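You operate a simulated robot arm through the tools that you are given. There is no shell and no other tool. Be economical: measure what you need, move in short steps, check, and stop when the job is done.

You are at the controls of a simulated robot arm. One attempt, no reset.

Task
Turn the pitch dial to 60 mm.

It is judged by the outcome, as a careful person would: the job done as asked, and still so three seconds after it is handed in. It fails if anything else is knocked over, pushed out of place, dropped, spilled or broken.

Robot
A 7-joint arm with a two-finger parallel gripper on a trunk, on a base that drives. Base frame: it is fixed to the floor where the robot stands at the start and does not move with it; the origin is under the middle of the robot, x ahead of it, y to its left, z up. Units: mm, rad, N and s.
Its first joint turns from -2.007 to 2.007 rad. Places, roughly: pitch dial [600, 0, 800]. Payload 3.91 kg.
The tool frame sits at the grasp point between the pads (the TCP): z along the fingers, y along the line on which they close. The tips reach 30 mm beyond it. Largest opening 110 mm; finger width 20, thickness 10; the body of the gripper, 48 by 112 mm, starts 55 mm behind the TCP.
Orientation is that of the tool frame in the base frame, as a unit quaternion [x, y, z, w]. With the fingers straight down and closing along the base's y, the tool's x points along the base's -x, its y along +y and its z along -z.

Tools
- The arm moves only by the tool play_rows. Its argument "plan" is a list that holds one entry, the list of rows, each a list of 6 numbers: the shift along the base's x, y, z in units of 300 mm (1.0 is 300 mm), then the turn, a rotation vector about the base's x, y, z in units of 180 degrees (1.0 is 180 degrees). In form: [[[dx, dy, dz, rx, ry, rz], ...]]. A call has 1 to 8 rows; each row is the pose to reach, as a shift and turn from the pose commanded when the call began. "grip" is the closure, from 0 (fully open) to 1 (shut), set as the call begins (left out, the last holds). A call with a number of a shift or a turn outside -1 to 1 is refused whole. A row lasts 0.2 s, in which the tool goes at most 50 mm and 0.15 rad; a call with a longer step from one row to the next is refused whole, and so is a gripper value outside its range. Where a pose cannot be reached the arm comes as near as it can. A force on the tool above 40 N (or 10 N above the force at the start of the call, whichever is more), or a blocked arm, ends the call early, and 0.2 s more pass. The fingers move at their own pace (about 108 mm/s each) and stop on an object; they squeeze with about 33 N. The grip force told is the motor's: it shows also when the fingers shut on nothing. Time passes only in rows, and 0.2 s behind the last, so rows that repeat a pose let the fingers close. It gives the time, the measured TCP pose, the force on the tool (base axes), the opening and the grip force at its end, in the units of the frame above (readings bear some noise).
- Cameras (640 x 400 px; columns grow to the right, rows downward): "scene" is now at [16, 108, 1630.3]; the picture's right is [-0.37, -0.93, 0.00], its down [-0.63, 0.25, -0.73] and it looks along [0.68, -0.27, -0.68] (base axes); focal length 288 px, centre (320, 200). "wrist" rides on the gripper at [72, 17, -103] in the tool frame; the picture's right is [-0.23, 0.97, 0.00], its down [-0.76, -0.18, -0.62] and it looks along [-0.61, -0.14, 0.78] (tool axes); focal length 222 px, centre (320, 200). There is no depth. A picture from a camera that has moved, and an enlarged one, comes with that camera's place and axes in the base frame and with its lens. The place of the scene camera against the robot may be out by one fixed shift of up to 25 mm in any direction.
- snapshot(camera): a new picture of that camera. The clock stands still meanwhile.
- raise_lower(by): slides the trunk up (or, below 0, down) by that many mm; the arm and the scene camera ride with it, the base frame stays. It gives what a move gives, with no picture.
- steer(legs): drives the robot by 1 to 6 legs, each [ahead, turn to the left] in mm and rad, along the robot's own axes; the way and the turn of a leg run together, so that a leg with both is an arc; at most 1500 mm and 3.142 rad a leg. The arm and the cameras ride along, it lands a little off, and it stops where it bumps. It gives what a move gives.
- aim_head(pan, tilt): turns the head with the scene camera to pan (to the left, within 2.705 rad either way) and tilt (down, from -0.506 to 1.204), counted from straight ahead of the robot. It gives what a move gives.
- zoom(camera, box): a new picture of the part [left, top, right, bottom] of that camera's present view, enlarged. The clock stands still meanwhile.
- hand_in(): hands the job in; it is judged then, once.

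Go step by step. Nothing tells you exact positions but the pictures and the camera data: compare them with the known pose of the tool, close in by small moves and look again before you grip or let go. The budget is 120 turns and 90 pictures, counting those below and the enlarged ones. Unless the task says otherwise, let go and move clear before handing in, and close with one line.

The tools are called after ">>>" as name(argument=value, ...) on one line, values as JSON. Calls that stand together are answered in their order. play_rows: Moves the arm, as the interface text tells. Its arguments: {"type":"object","properties":{"plan":{"type":"array","items":{"type":"array","items":{"type":"array","items":{"type":"number"}}}},"grip":{"type":"number"}},"required":["plan"]} The other tools are called the same way: raise_lower (by) slides the trunk up or down; steer (legs) drives the base; aim_head (pan, tilt) turns the head that bears the scene camera; snapshot (camera) takes a picture; zoom (camera, box) takes an enlarged picture of a part of a camera's view; hand_in () hands the job in.

At the start:

```text
t: 0.0
tool_pos: [452.8, -128.2, 1167.3]
orientation: [0.0, 1.0, 0.001, 0.0]
force: [0.1, -0.4, -0.6]
opening: 109.9
gripper_force: 0.1
trunk travel left (down, up): [-725.0, 265.0]
robot x, y, heading: [-0.5, 0.3, 0.001]
head pan, tilt: [-0.375, 0.75]
```

scene: 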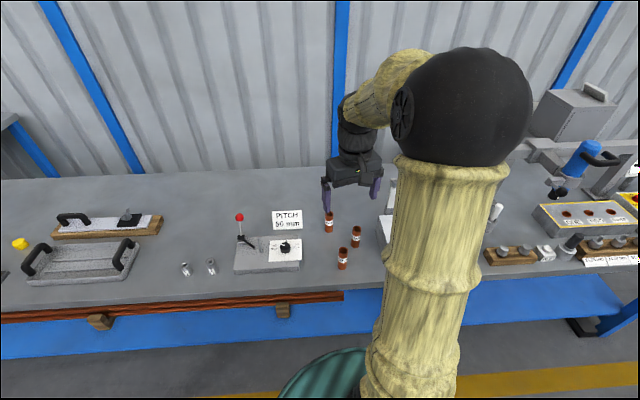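
wrist: 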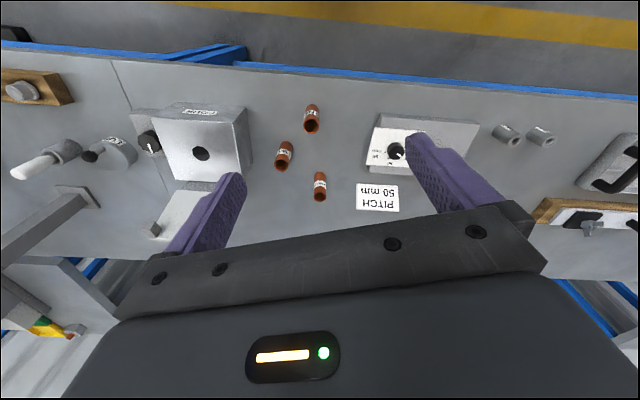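

I see a small box with a dial and a lever at the middle-left of the scene, and a "PITCH 50 mm" card behind it. I'll zoom in on the dial.

>>> zoom(camera="scene", box=[220, 200, 320, 280])

>>> zoom(camera="wrist", box=[350, 100, 490, 190])

```text
5.00 times, centred on (270, 240) of scene
camera zoom: at [16.0, 108.0, 1630.3], right [-0.37, -0.93, 0.0], down [-0.63, 0.25, -0.73], along [0.68, -0.27, -0.68], focal length 1442 px, centre (570, 0)
```

zoom: 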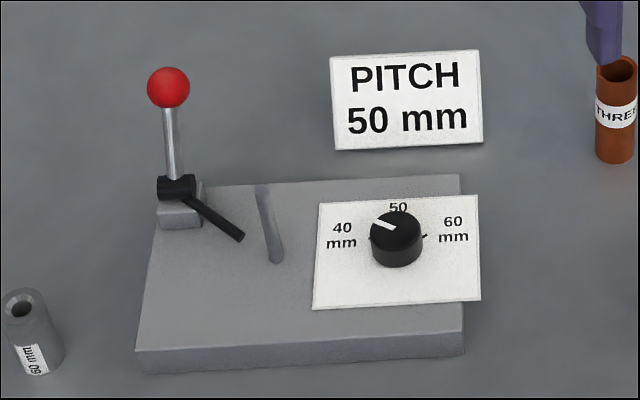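

```text
4.44 times, centred on (420, 145) of wrist
camera zoom: at [380.2, -109.6, 1270.7], right [0.23, 0.97, 0.0], down [0.76, -0.18, 0.62], along [0.61, -0.14, -0.78], focal length 987 px, centre (-124, 444)
```

zoom: 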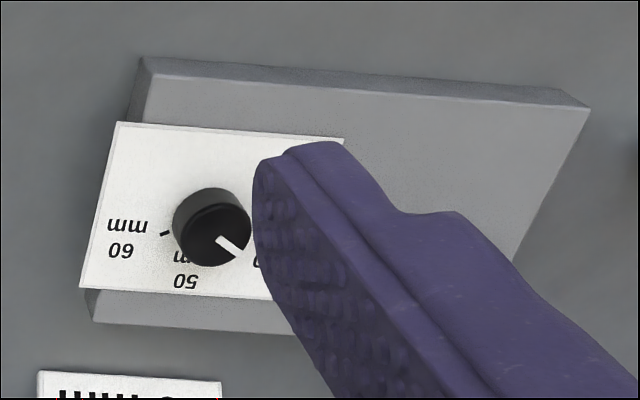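

The dial knob is at about [620, -6, ~855], and its pointer is near 40. 60 lies roughly 120° clockwise seen from above. I'll move above it and look closer.

>>> play_rows(plan=[[[0.09, 0.067, -0.08, 0, 0, 0], [0.18, 0.134, -0.16, 0, 0, 0], [0.27, 0.2, -0.24, 0, 0, 0], [0.36, 0.27, -0.32, 0, 0, 0], [0.45, 0.335, -0.4, 0, 0, 0], [0.557, 0.407, -0.5, 0, 0, 0], [0.557, 0.407, -0.557, 0, 0, 0]]])

>>> snapshot(camera="wrist")

>>> snapshot(camera="scene")

```text
t: 1.6
tool_pos: [620.3, -6.0, 1002.2]
orientation: [0.0, 1.0, -0.001, 0.0]
force: [-0.4, 0.2, 1.3]
opening: 110.1
gripper_force: 0.1
trunk travel left (down, up): [-725.0, 265.0]
robot x, y, heading: [-2.7, -1.1, -0.004]
head pan, tilt: [-0.375, 0.75]
```

```text
85 pictures are left
camera wrist: at [546.6, 11.0, 1105.5], right [0.23, 0.97, 0.0], down [0.76, -0.18, 0.62], along [0.61, -0.14, -0.78], focal length 222 px, centre (320, 200)
```

wrist: 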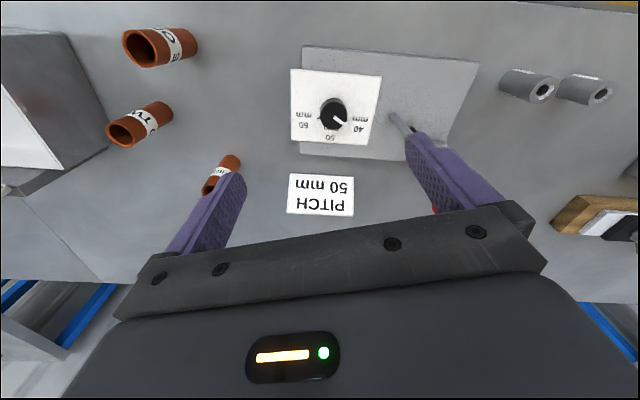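

```text
84 pictures are left
camera scene: at [15.9, 107.8, 1630.3], right [-0.37, -0.93, 0.0], down [-0.63, 0.25, -0.73], along [0.68, -0.27, -0.68], focal length 288 px, centre (320, 200)
```

scene: 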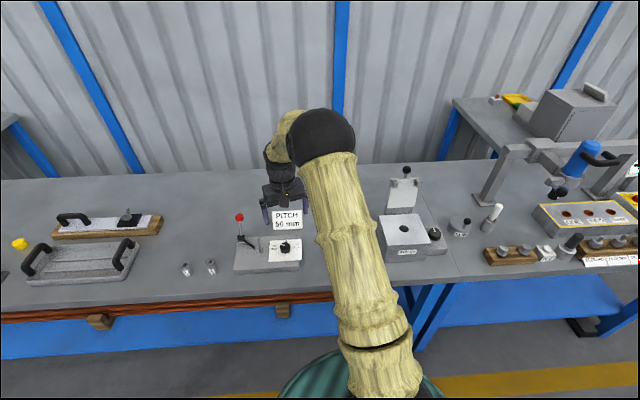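

The arm is above the dial, and I can see the pointer at 40. I'll zoom in for geometry.

>>> zoom(camera="wrist", box=[280, 60, 400, 160])

>>> zoom(camera="scene", box=[220, 170, 340, 280])

```text
4.00 times, centred on (340, 110) of wrist
camera zoom: at [546.6, 11.0, 1105.5], right [0.23, 0.97, 0.0], down [0.76, -0.18, 0.62], along [0.61, -0.14, -0.78], focal length 888 px, centre (240, 560)
```

zoom: 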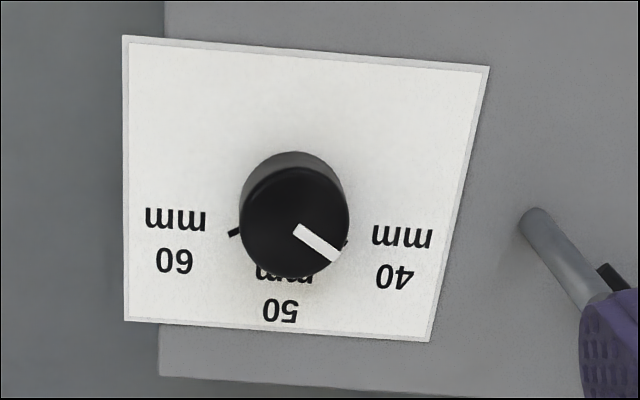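

```text
3.64 times, centred on (280, 225) of scene
camera zoom: at [15.9, 107.8, 1630.3], right [-0.37, -0.93, 0.0], down [-0.63, 0.25, -0.73], along [0.68, -0.27, -0.68], focal length 1049 px, centre (466, 109)
```

zoom: 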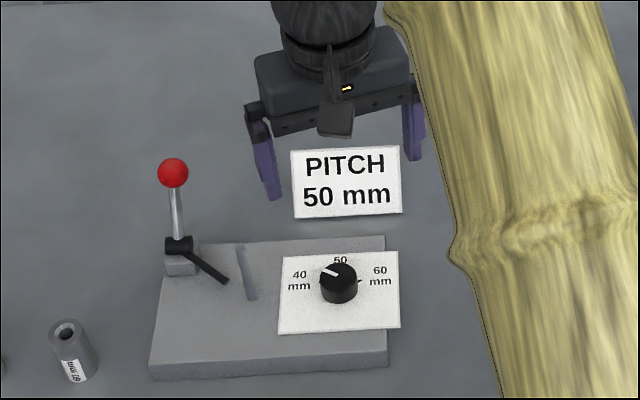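

The pointer is at the 40 tick and 60 is clockwise. There's a vertical post about 80 mm to the +y side of the knob, so I'll partly close the fingers, pre-rotate +60° and come lower to refine my estimate.

>>> play_rows(plan=[[[0.01, 0.005, -0.03, 0, 0, 0.047], [0.02, 0.01, -0.06, 0, 0, 0.094], [0.03, 0.02, -0.1, 0, 0, 0.141], [0.04, 0.03, -0.14, 0, 0, 0.188], [0.053, 0.033, -0.18, 0, 0, 0.235], [0.053, 0.033, -0.21, 0, 0, 0.282], [0.053, 0.033, -0.23, 0, 0, 0.329], [0.053, 0.033, -0.24, 0, 0, 0.333]]], grip=0.4)

>>> snapshot(camera="wrist")

>>> zoom(camera="scene", box=[220, 170, 340, 280])

```text
t: 3.4
tool_pos: [637.4, 5.1, 928.8]
orientation: [-0.501, 0.865, 0.0, 0.0]
force: [0.0, 0.3, -0.5]
opening: 65.8
gripper_force: 0.1
trunk travel left (down, up): [-725.0, 265.0]
robot x, y, heading: [1.9, -2.2, -0.002]
head pan, tilt: [-0.375, 0.75]
```

```text
81 pictures are left
camera wrist: at [584.7, -49.0, 1031.4], right [-0.73, 0.68, 0.0], down [0.53, 0.57, 0.62], along [0.43, 0.46, -0.78], focal length 222 px, centre (320, 200)
```

wrist: 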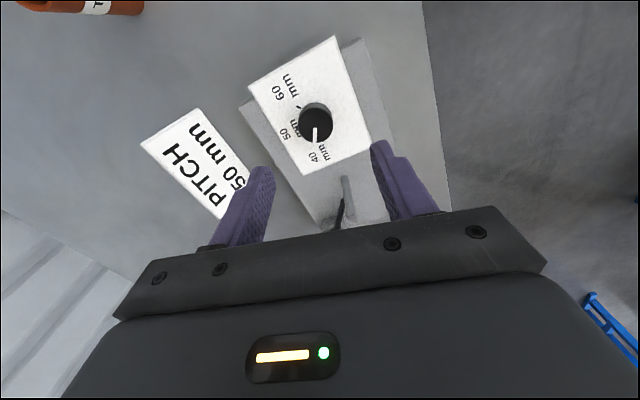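

```text
3.64 times, centred on (280, 225) of scene
camera zoom: at [16.1, 108.0, 1630.3], right [-0.37, -0.93, 0.0], down [-0.63, 0.25, -0.73], along [0.68, -0.27, -0.68], focal length 1049 px, centre (466, 109)
```

zoom: 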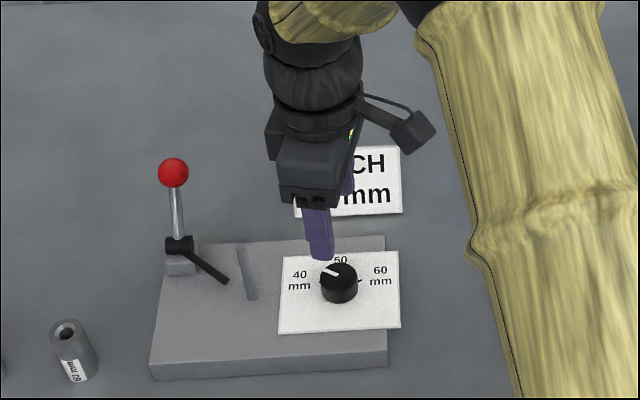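

The triangulated knob is about [640, 6], with its top near z 815–840. I'll descend partway and look again.

>>> play_rows(plan=[[[0.005, 0.002, -0.08, 0, 0, 0], [0.01, 0.003, -0.16, 0, 0, 0], [0.01, 0.003, -0.16, 0, 0, 0]]])

>>> snapshot(camera="wrist")

>>> zoom(camera="scene", box=[230, 190, 320, 280])

```text
t: 4.2
tool_pos: [638.3, 6.4, 881.2]
orientation: [-0.5, 0.866, 0.0, 0.001]
force: [0.0, 0.1, 0.4]
opening: 65.9
gripper_force: 0.0
trunk travel left (down, up): [-725.0, 265.0]
robot x, y, heading: [-0.5, 0.3, -0.0]
head pan, tilt: [-0.375, 0.75]
```

```text
79 pictures are left
camera wrist: at [586.9, -47.4, 984.1], right [-0.73, 0.68, 0.0], down [0.54, 0.57, 0.62], along [0.43, 0.45, -0.78], focal length 222 px, centre (320, 200)
```

wrist: 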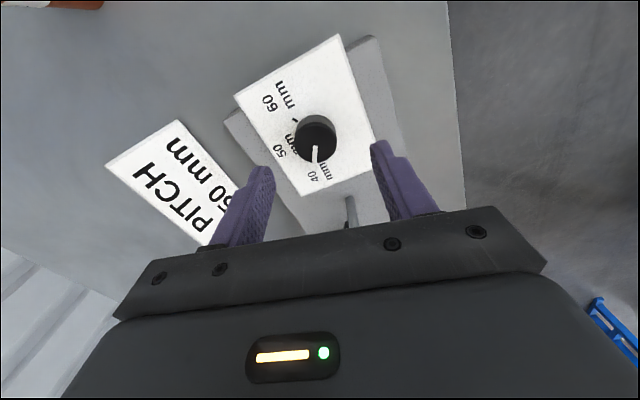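

```text
4.44 times, centred on (275, 235) of scene
camera zoom: at [15.9, 108.0, 1630.3], right [-0.37, -0.93, 0.0], down [-0.63, 0.25, -0.73], along [0.68, -0.27, -0.68], focal length 1282 px, centre (520, 44)
```

zoom: 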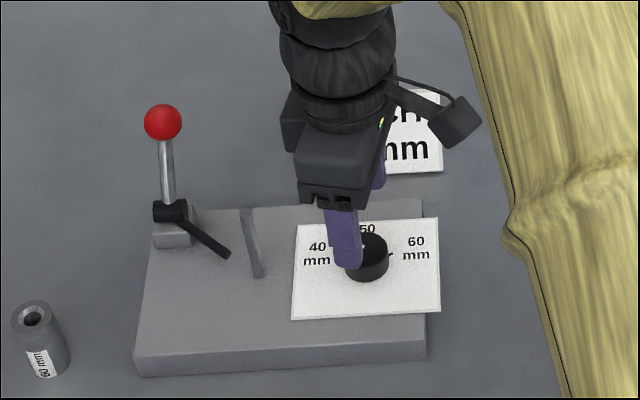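

The knob sits between the fingers in the image but lower. I'll zoom in to measure it.

>>> zoom(camera="wrist", box=[220, 70, 420, 210])

```text
2.86 times, centred on (320, 140) of wrist
camera zoom: at [586.9, -47.4, 984.1], right [-0.73, 0.68, 0.0], down [0.54, 0.57, 0.62], along [0.43, 0.45, -0.78], focal length 635 px, centre (320, 371)
```

zoom: 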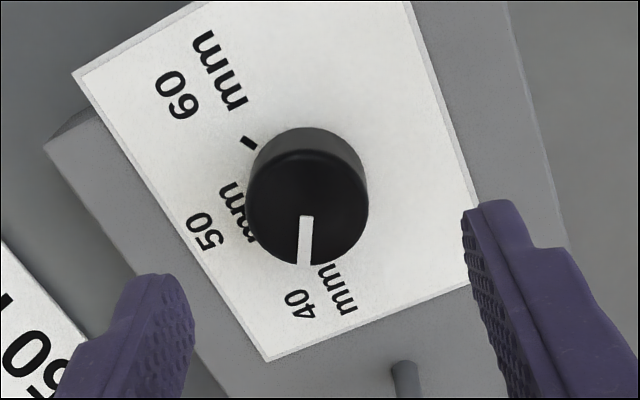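

The knob is about 33 mm across, centred near [641, 4], top around z 820. I'll correct sideways and descend in small steps.

>>> play_rows(plan=[[[0.006, -0.006, -0.03, 0, 0, 0], [0.006, -0.006, -0.06, 0, 0, 0], [0.006, -0.006, -0.08, 0, 0, 0], [0.006, -0.006, -0.08, 0, 0, 0]]])

>>> zoom(camera="wrist", box=[220, 70, 420, 210])

>>> zoom(camera="scene", box=[230, 190, 320, 280])

```text
t: 5.2
tool_pos: [641.0, 4.7, 856.7]
orientation: [-0.5, 0.866, 0.0, 0.0]
force: [-0.1, 0.6, 0.3]
opening: 66.0
gripper_force: 0.1
trunk travel left (down, up): [-725.0, 265.0]
robot x, y, heading: [1.2, 0.5, 0.004]
head pan, tilt: [-0.375, 0.75]
```

```text
2.86 times, centred on (320, 140) of wrist
camera zoom: at [590.1, -49.6, 959.0], right [-0.73, 0.68, 0.0], down [0.54, 0.57, 0.62], along [0.43, 0.45, -0.78], focal length 635 px, centre (320, 371)
```

zoom: 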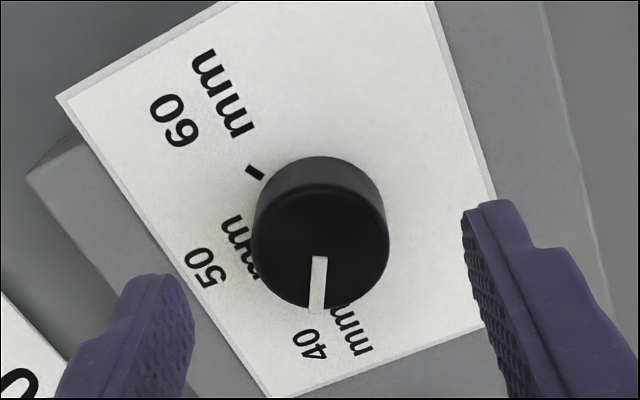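

```text
4.44 times, centred on (275, 235) of scene
camera zoom: at [16.1, 108.0, 1630.3], right [-0.37, -0.93, 0.0], down [-0.63, 0.25, -0.73], along [0.68, -0.27, -0.68], focal length 1282 px, centre (520, 44)
```

zoom: 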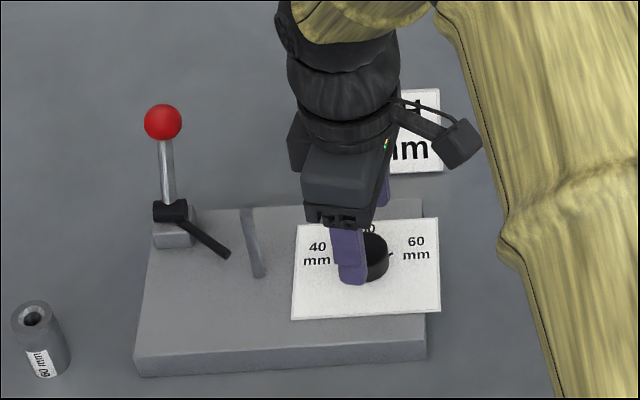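

The knob is centred between the fingers; its top is about 10 mm below the tips and it is about 18 mm tall. I'll go down 17 mm.

>>> play_rows(plan=[[[0, 0, -0.02, 0, 0, 0], [0, 0, -0.04, 0, 0, 0], [0, 0, -0.057, 0, 0, 0], [0, 0, -0.057, 0, 0, 0]]])

>>> zoom(camera="wrist", box=[220, 90, 420, 230])

>>> zoom(camera="scene", box=[260, 220, 310, 270])

```text
t: 6.2
tool_pos: [641.9, 5.2, 838.6]
orientation: [-0.5, 0.866, 0.0, 0.0]
force: [-0.2, -0.6, 0.4]
opening: 66.1
gripper_force: 0.0
trunk travel left (down, up): [-725.0, 265.0]
robot x, y, heading: [0.5, -2.1, 0.0]
head pan, tilt: [-0.375, 0.75]
```

```text
2.86 times, centred on (320, 160) of wrist
camera zoom: at [589.6, -49.3, 942.4], right [-0.73, 0.68, 0.0], down [0.54, 0.57, 0.62], along [0.43, 0.45, -0.78], focal length 635 px, centre (320, 314)
```

zoom: 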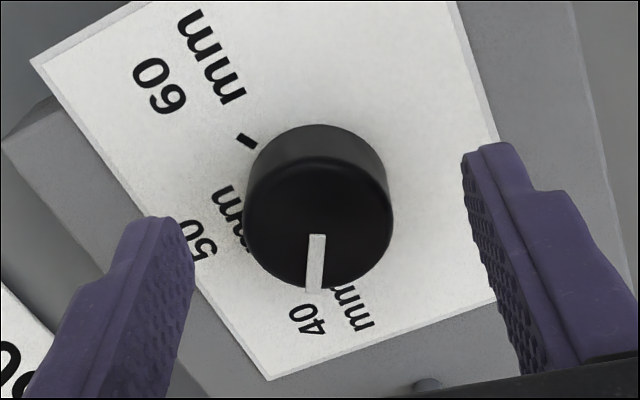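

```text
8.00 times, centred on (285, 245) of scene
camera zoom: at [16.0, 108.0, 1630.3], right [-0.37, -0.93, 0.0], down [-0.63, 0.25, -0.73], along [0.68, -0.27, -0.68], focal length 2307 px, centre (600, -160)
```

zoom: 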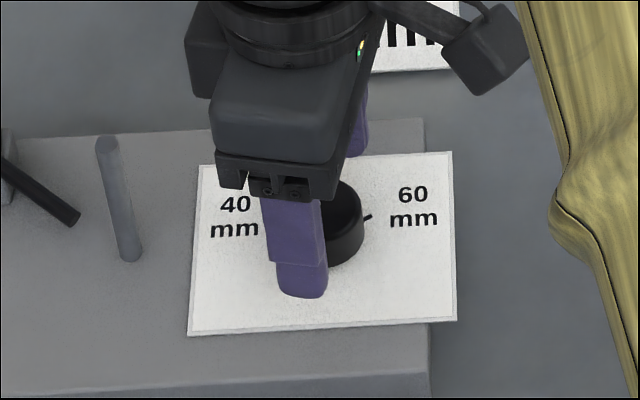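

The tips are now beside the knob, overlapping it by about 12 mm, and it is centred. I'll go down 3 mm and close.

>>> play_rows(plan=[[[0, 0, -0.01, 0, 0, 0], [0, 0, -0.01, 0, 0, 0]]])

>>> play_rows(plan=[[[0, 0, 0, 0, 0, 0], [0, 0, 0, 0, 0, 0], [0, 0, 0, 0, 0, 0]]], grip=0.75)

>>> zoom(camera="wrist", box=[220, 90, 420, 230])

```text
t: 6.8
tool_pos: [642.6, 2.5, 836.8]
orientation: [-0.5, 0.866, 0.0, 0.0]
force: [0.0, -0.1, -0.5]
opening: 66.0
gripper_force: 0.0
trunk travel left (down, up): [-725.0, 265.0]
robot x, y, heading: [1.5, -2.6, 0.001]
head pan, tilt: [-0.375, 0.75]
```

```text
t: 7.6
tool_pos: [641.0, 3.6, 837.2]
orientation: [-0.5, 0.866, 0.0, 0.0]
force: [2.8, -0.8, -0.5]
opening: 34.7
gripper_force: 44.8
trunk travel left (down, up): [-725.0, 265.0]
robot x, y, heading: [-2.3, 3.2, 0.002]
head pan, tilt: [-0.375, 0.75]
```

```text
2.86 times, centred on (320, 160) of wrist
camera zoom: at [590.6, -49.8, 939.8], right [-0.73, 0.68, 0.0], down [0.54, 0.57, 0.62], along [0.43, 0.45, -0.78], focal length 635 px, centre (320, 314)
```

zoom: 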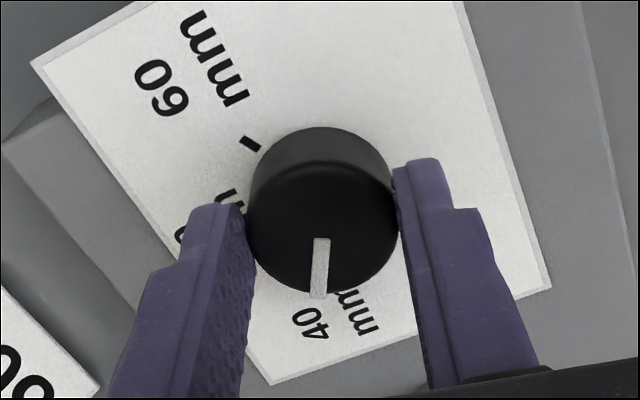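

The knob is gripped (opening 34.7 mm). I'll turn it clockwise by 30° and check.

>>> play_rows(plan=[[[0, 0, 0, 0, 0, -0.035], [0, 0, 0, 0, 0, -0.07], [0, 0, 0, 0, 0, -0.105], [0, 0, 0, 0, 0, -0.14], [0, 0, 0, 0, 0, -0.167], [0, 0, 0, 0, 0, -0.167]]])

>>> snapshot(camera="wrist")

```text
t: 9.0
tool_pos: [641.2, 5.2, 836.5]
orientation: [-0.257, 0.966, 0.0, 0.001]
force: [5.9, 4.1, 4.4]
opening: 34.7
gripper_force: 45.7
trunk travel left (down, up): [-725.0, 265.0]
robot x, y, heading: [0.9, 4.1, -0.002]
head pan, tilt: [-0.375, 0.75]
```

```text
71 pictures are left
camera wrist: at [569.1, -16.2, 939.8], right [-0.29, 0.96, 0.0], down [0.75, 0.22, 0.62], along [0.6, 0.18, -0.78], focal length 222 px, centre (320, 200)
```

wrist: 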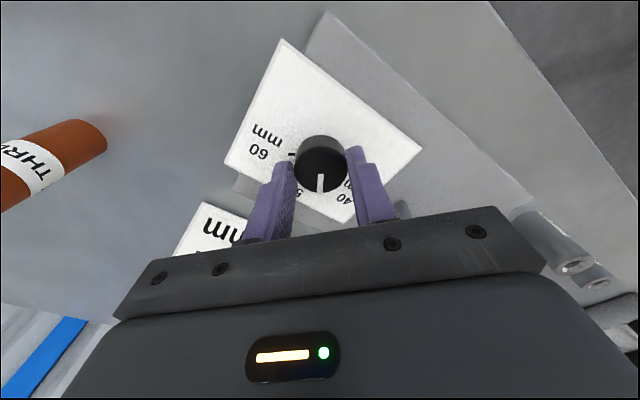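

The knob follows the fingers and the pointer is moving towards 50. By my measurement 60 lies about 120° from the start, so I'll turn 70° more before checking.

>>> play_rows(plan=[[[0, 0, 0, 0, 0, -0.04], [0, 0, 0, 0, 0, -0.08], [0, 0, 0, 0, 0, -0.12], [0, 0, 0, 0, 0, -0.16], [0, 0, 0, 0, 0, -0.2], [0, 0, 0, 0, 0, -0.2]]])

>>> play_rows(plan=[[[0, 0, 0, 0, 0, -0.04], [0, 0, 0, 0, 0, -0.08], [0, 0, 0, 0, 0, -0.12], [0, 0, 0, 0, 0, -0.16], [0, 0, 0, 0, 0, -0.19], [0, 0, 0, 0, 0, -0.19]]])

>>> zoom(camera="wrist", box=[220, 90, 420, 230])

>>> zoom(camera="scene", box=[230, 190, 320, 280])

```text
t: 10.4
tool_pos: [640.8, 5.6, 836.3]
orientation: [0.053, 0.999, 0.0, 0.0]
force: [4.8, 15.2, 12.7]
opening: 34.6
gripper_force: 45.1
trunk travel left (down, up): [-725.0, 265.0]
robot x, y, heading: [-0.0, 0.1, 0.0]
head pan, tilt: [-0.375, 0.75]
```

```text
t: 11.8
tool_pos: [640.7, 8.4, 837.2]
orientation: [0.345, 0.939, 0.001, 0.001]
force: [13.0, 24.3, 12.5]
opening: 34.5
gripper_force: 44.9
trunk travel left (down, up): [-725.0, 265.0]
robot x, y, heading: [-1.7, 6.6, 0.002]
head pan, tilt: [-0.375, 0.75]
```

```text
2.86 times, centred on (320, 160) of wrist
camera zoom: at [596.0, 68.2, 939.7], right [0.8, 0.6, 0.0], down [0.46, -0.63, 0.62], along [0.37, -0.5, -0.78], focal length 635 px, centre (320, 314)
```

zoom: 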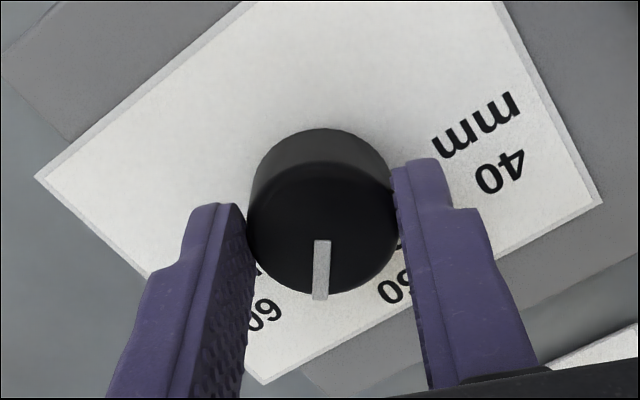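

```text
4.44 times, centred on (275, 235) of scene
camera zoom: at [16.2, 111.3, 1630.1], right [-0.37, -0.93, 0.0], down [-0.63, 0.25, -0.73], along [0.68, -0.27, -0.68], focal length 1282 px, centre (520, 44)
```

zoom: 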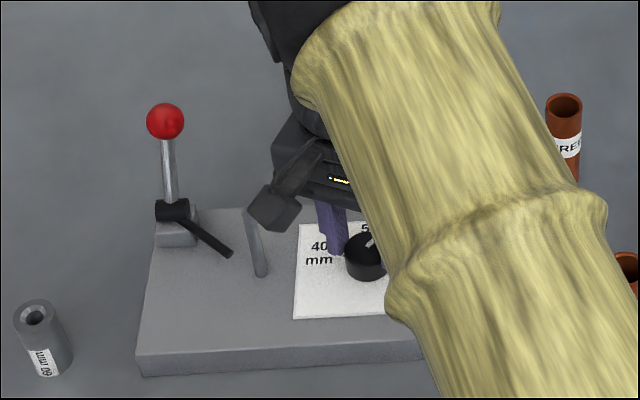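

The dial has turned about 100° and the pointer is heading for 60. A side force is building up, so I'll shift to relieve it while turning the last ~20°.

>>> play_rows(plan=[[[0.003, 0.006, 0.003, 0, 0, 0], [0.006, 0.012, 0.005, 0, 0, -0.03], [0.006, 0.012, 0.005, 0, 0, -0.06], [0.006, 0.012, 0.005, 0, 0, -0.09], [0.006, 0.012, 0.005, 0, 0, -0.111], [0.006, 0.012, 0.005, 0, 0, -0.111]]])

>>> zoom(camera="wrist", box=[220, 90, 420, 230])

```text
t: 13.2
tool_pos: [642.4, 7.6, 836.7]
orientation: [0.503, 0.864, -0.001, -0.002]
force: [-0.4, 12.3, -5.5]
opening: 35.0
gripper_force: 44.9
trunk travel left (down, up): [-725.0, 265.0]
robot x, y, heading: [1.5, 0.9, -0.0]
head pan, tilt: [-0.375, 0.75]
```

```text
2.86 times, centred on (320, 160) of wrist
camera zoom: at [620.9, 80.6, 939.8], right [0.96, 0.28, 0.0], down [0.22, -0.75, 0.62], along [0.17, -0.6, -0.78], focal length 635 px, centre (320, 314)
```

zoom: 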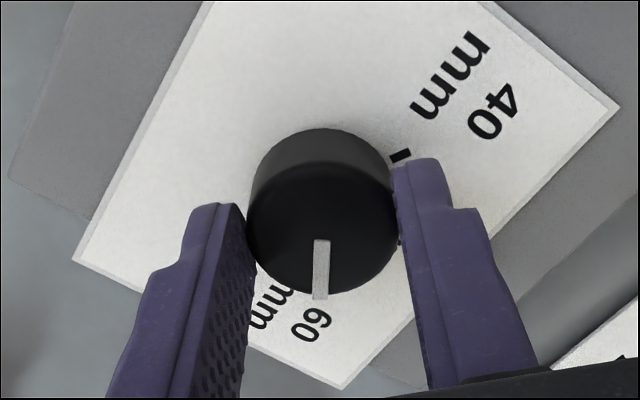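

The pointer now points at the 60 label. I'll release, rise and check.

>>> play_rows(plan=[[[0, 0, 0, 0, 0, 0], [0, 0, 0, 0, 0, 0], [0, 0, 0, 0, 0, 0]]], grip=0.4)

>>> play_rows(plan=[[[0, 0, 0.05, 0, 0, 0], [0, 0, 0.1, 0, 0, 0], [0, 0, 0.2, 0, 0, 0], [0, 0, 0.3, 0, 0, 0], [0, 0, 0.3, 0, 0, 0]]])

>>> zoom(camera="wrist", box=[260, 60, 400, 160])

```text
t: 14.0
tool_pos: [642.4, 7.5, 837.0]
orientation: [0.503, 0.864, 0.001, 0.0]
force: [-0.1, 0.1, -0.2]
opening: 66.1
gripper_force: 0.1
trunk travel left (down, up): [-725.0, 265.0]
robot x, y, heading: [2.6, -1.3, 0.002]
head pan, tilt: [-0.375, 0.75]
```

```text
t: 15.2
tool_pos: [644.2, 6.7, 928.4]
orientation: [0.502, 0.865, 0.0, -0.001]
force: [-0.5, 0.3, -0.1]
opening: 65.8
gripper_force: 0.1
trunk travel left (down, up): [-725.0, 265.0]
robot x, y, heading: [-0.3, -3.3, -0.002]
head pan, tilt: [-0.375, 0.75]
```

```text
4.00 times, centred on (330, 110) of wrist
camera zoom: at [621.8, 79.1, 1031.0], right [0.96, 0.29, 0.0], down [0.22, -0.75, 0.62], along [0.18, -0.6, -0.78], focal length 888 px, centre (280, 560)
```

zoom: 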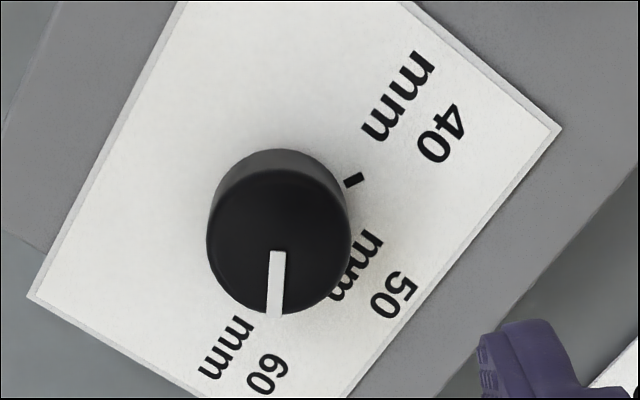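

Released cleanly. I'll swing the tool back to neutral and pull back for an unobstructed view of the dial.

>>> play_rows(plan=[[[0, 0, 0.04, 0, 0, 0.047], [0, 0, 0.08, 0, 0, 0.094], [0, 0, 0.12, 0, 0, 0.141], [0, 0, 0.16, 0, 0, 0.188], [-0.05, 0, 0.2, 0, 0, 0.235], [-0.1, 0, 0.24, 0, 0, 0.282], [-0.1, 0, 0.24, 0, 0, 0.329], [-0.1, 0, 0.24, 0, 0, 0.333]]])

>>> zoom(camera="wrist", box=[260, 60, 400, 160])

>>> zoom(camera="scene", box=[260, 225, 310, 265])

>>> snapshot(camera="scene")

```text
t: 17.0
tool_pos: [612.1, 7.0, 1000.3]
orientation: [0.002, 1.0, 0.0, 0.0]
force: [0.0, 0.2, -0.2]
opening: 66.1
gripper_force: 0.0
trunk travel left (down, up): [-725.0, 265.0]
robot x, y, heading: [1.5, -1.8, -0.002]
head pan, tilt: [-0.375, 0.75]
```

```text
4.00 times, centred on (330, 110) of wrist
camera zoom: at [539.2, 24.7, 1103.0], right [0.23, 0.97, 0.0], down [0.76, -0.18, 0.62], along [0.61, -0.14, -0.78], focal length 888 px, centre (280, 560)
```

zoom: 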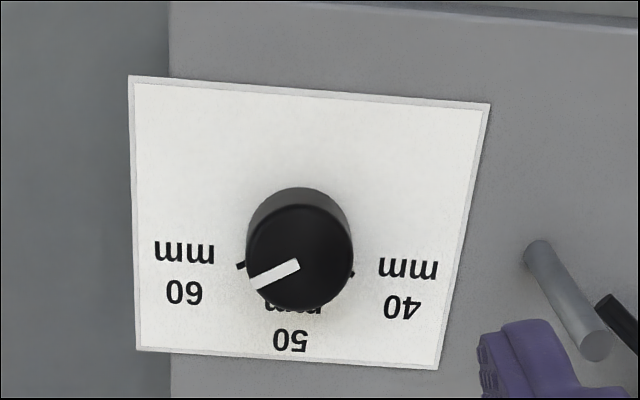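

```text
10.00 times, centred on (285, 245) of scene
camera zoom: at [16.0, 108.2, 1630.3], right [-0.37, -0.93, 0.0], down [-0.63, 0.25, -0.73], along [0.68, -0.27, -0.68], focal length 2884 px, centre (670, -250)
```

zoom: 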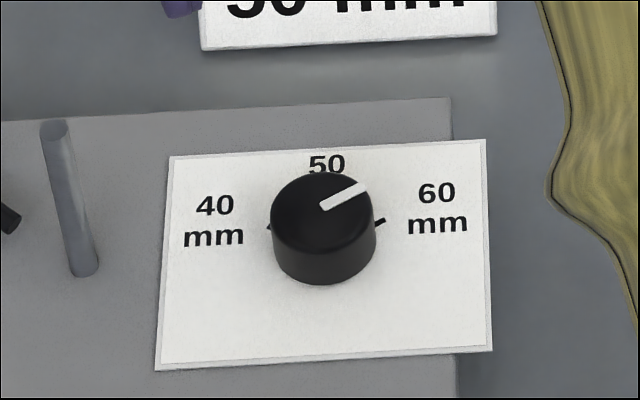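

```text
64 pictures are left
camera scene: at [16.0, 108.2, 1630.3], right [-0.37, -0.93, 0.0], down [-0.63, 0.25, -0.73], along [0.68, -0.27, -0.68], focal length 288 px, centre (320, 200)
```

scene: 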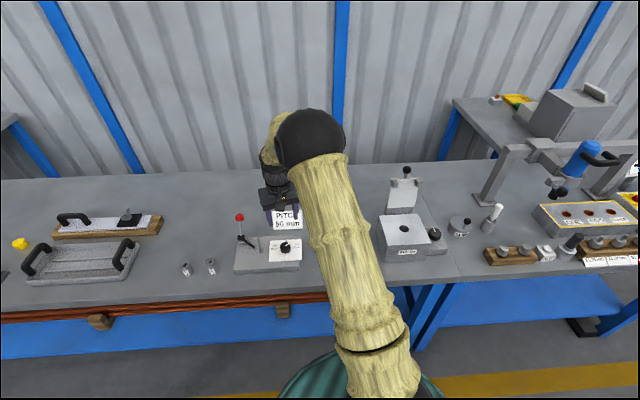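

The pointer lines up with the 60 tick by my estimate (about −77° for both). I'll take one tight zoom to confirm.

>>> zoom(camera="scene", box=[275, 235, 299, 255])

>>> zoom(camera="wrist", box=[312, 102, 352, 142])

```text
16.00 times, centred on (287, 245) of scene
camera zoom: at [16.0, 108.2, 1630.3], right [-0.37, -0.93, 0.0], down [-0.63, 0.25, -0.73], along [0.68, -0.27, -0.68], focal length 4614 px, centre (848, -520)
```

zoom: 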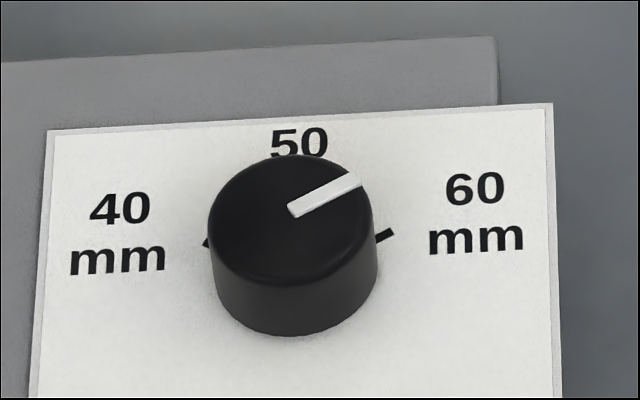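

```text
10.00 times, centred on (332, 122) of wrist
camera zoom: at [539.2, 24.7, 1103.0], right [0.23, 0.97, 0.0], down [0.76, -0.18, 0.62], along [0.61, -0.14, -0.78], focal length 2221 px, centre (200, 980)
```

zoom: 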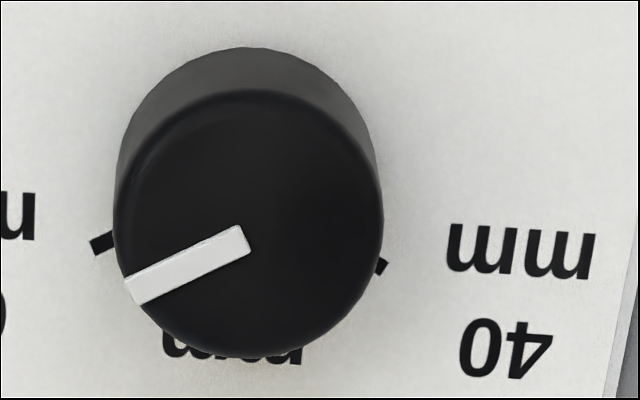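

The pointer runs parallel to the 60 tick and in line with it. The arm is clear, and everything else I can see is still in place.

>>> hand_in()

```text
The job is handed in.
```

I turned the pitch dial clockwise from 40 to 60 mm and handed the job in. The pointer lines up with the 60 mark to within a few degrees, and the gripper has let go and moved clear.
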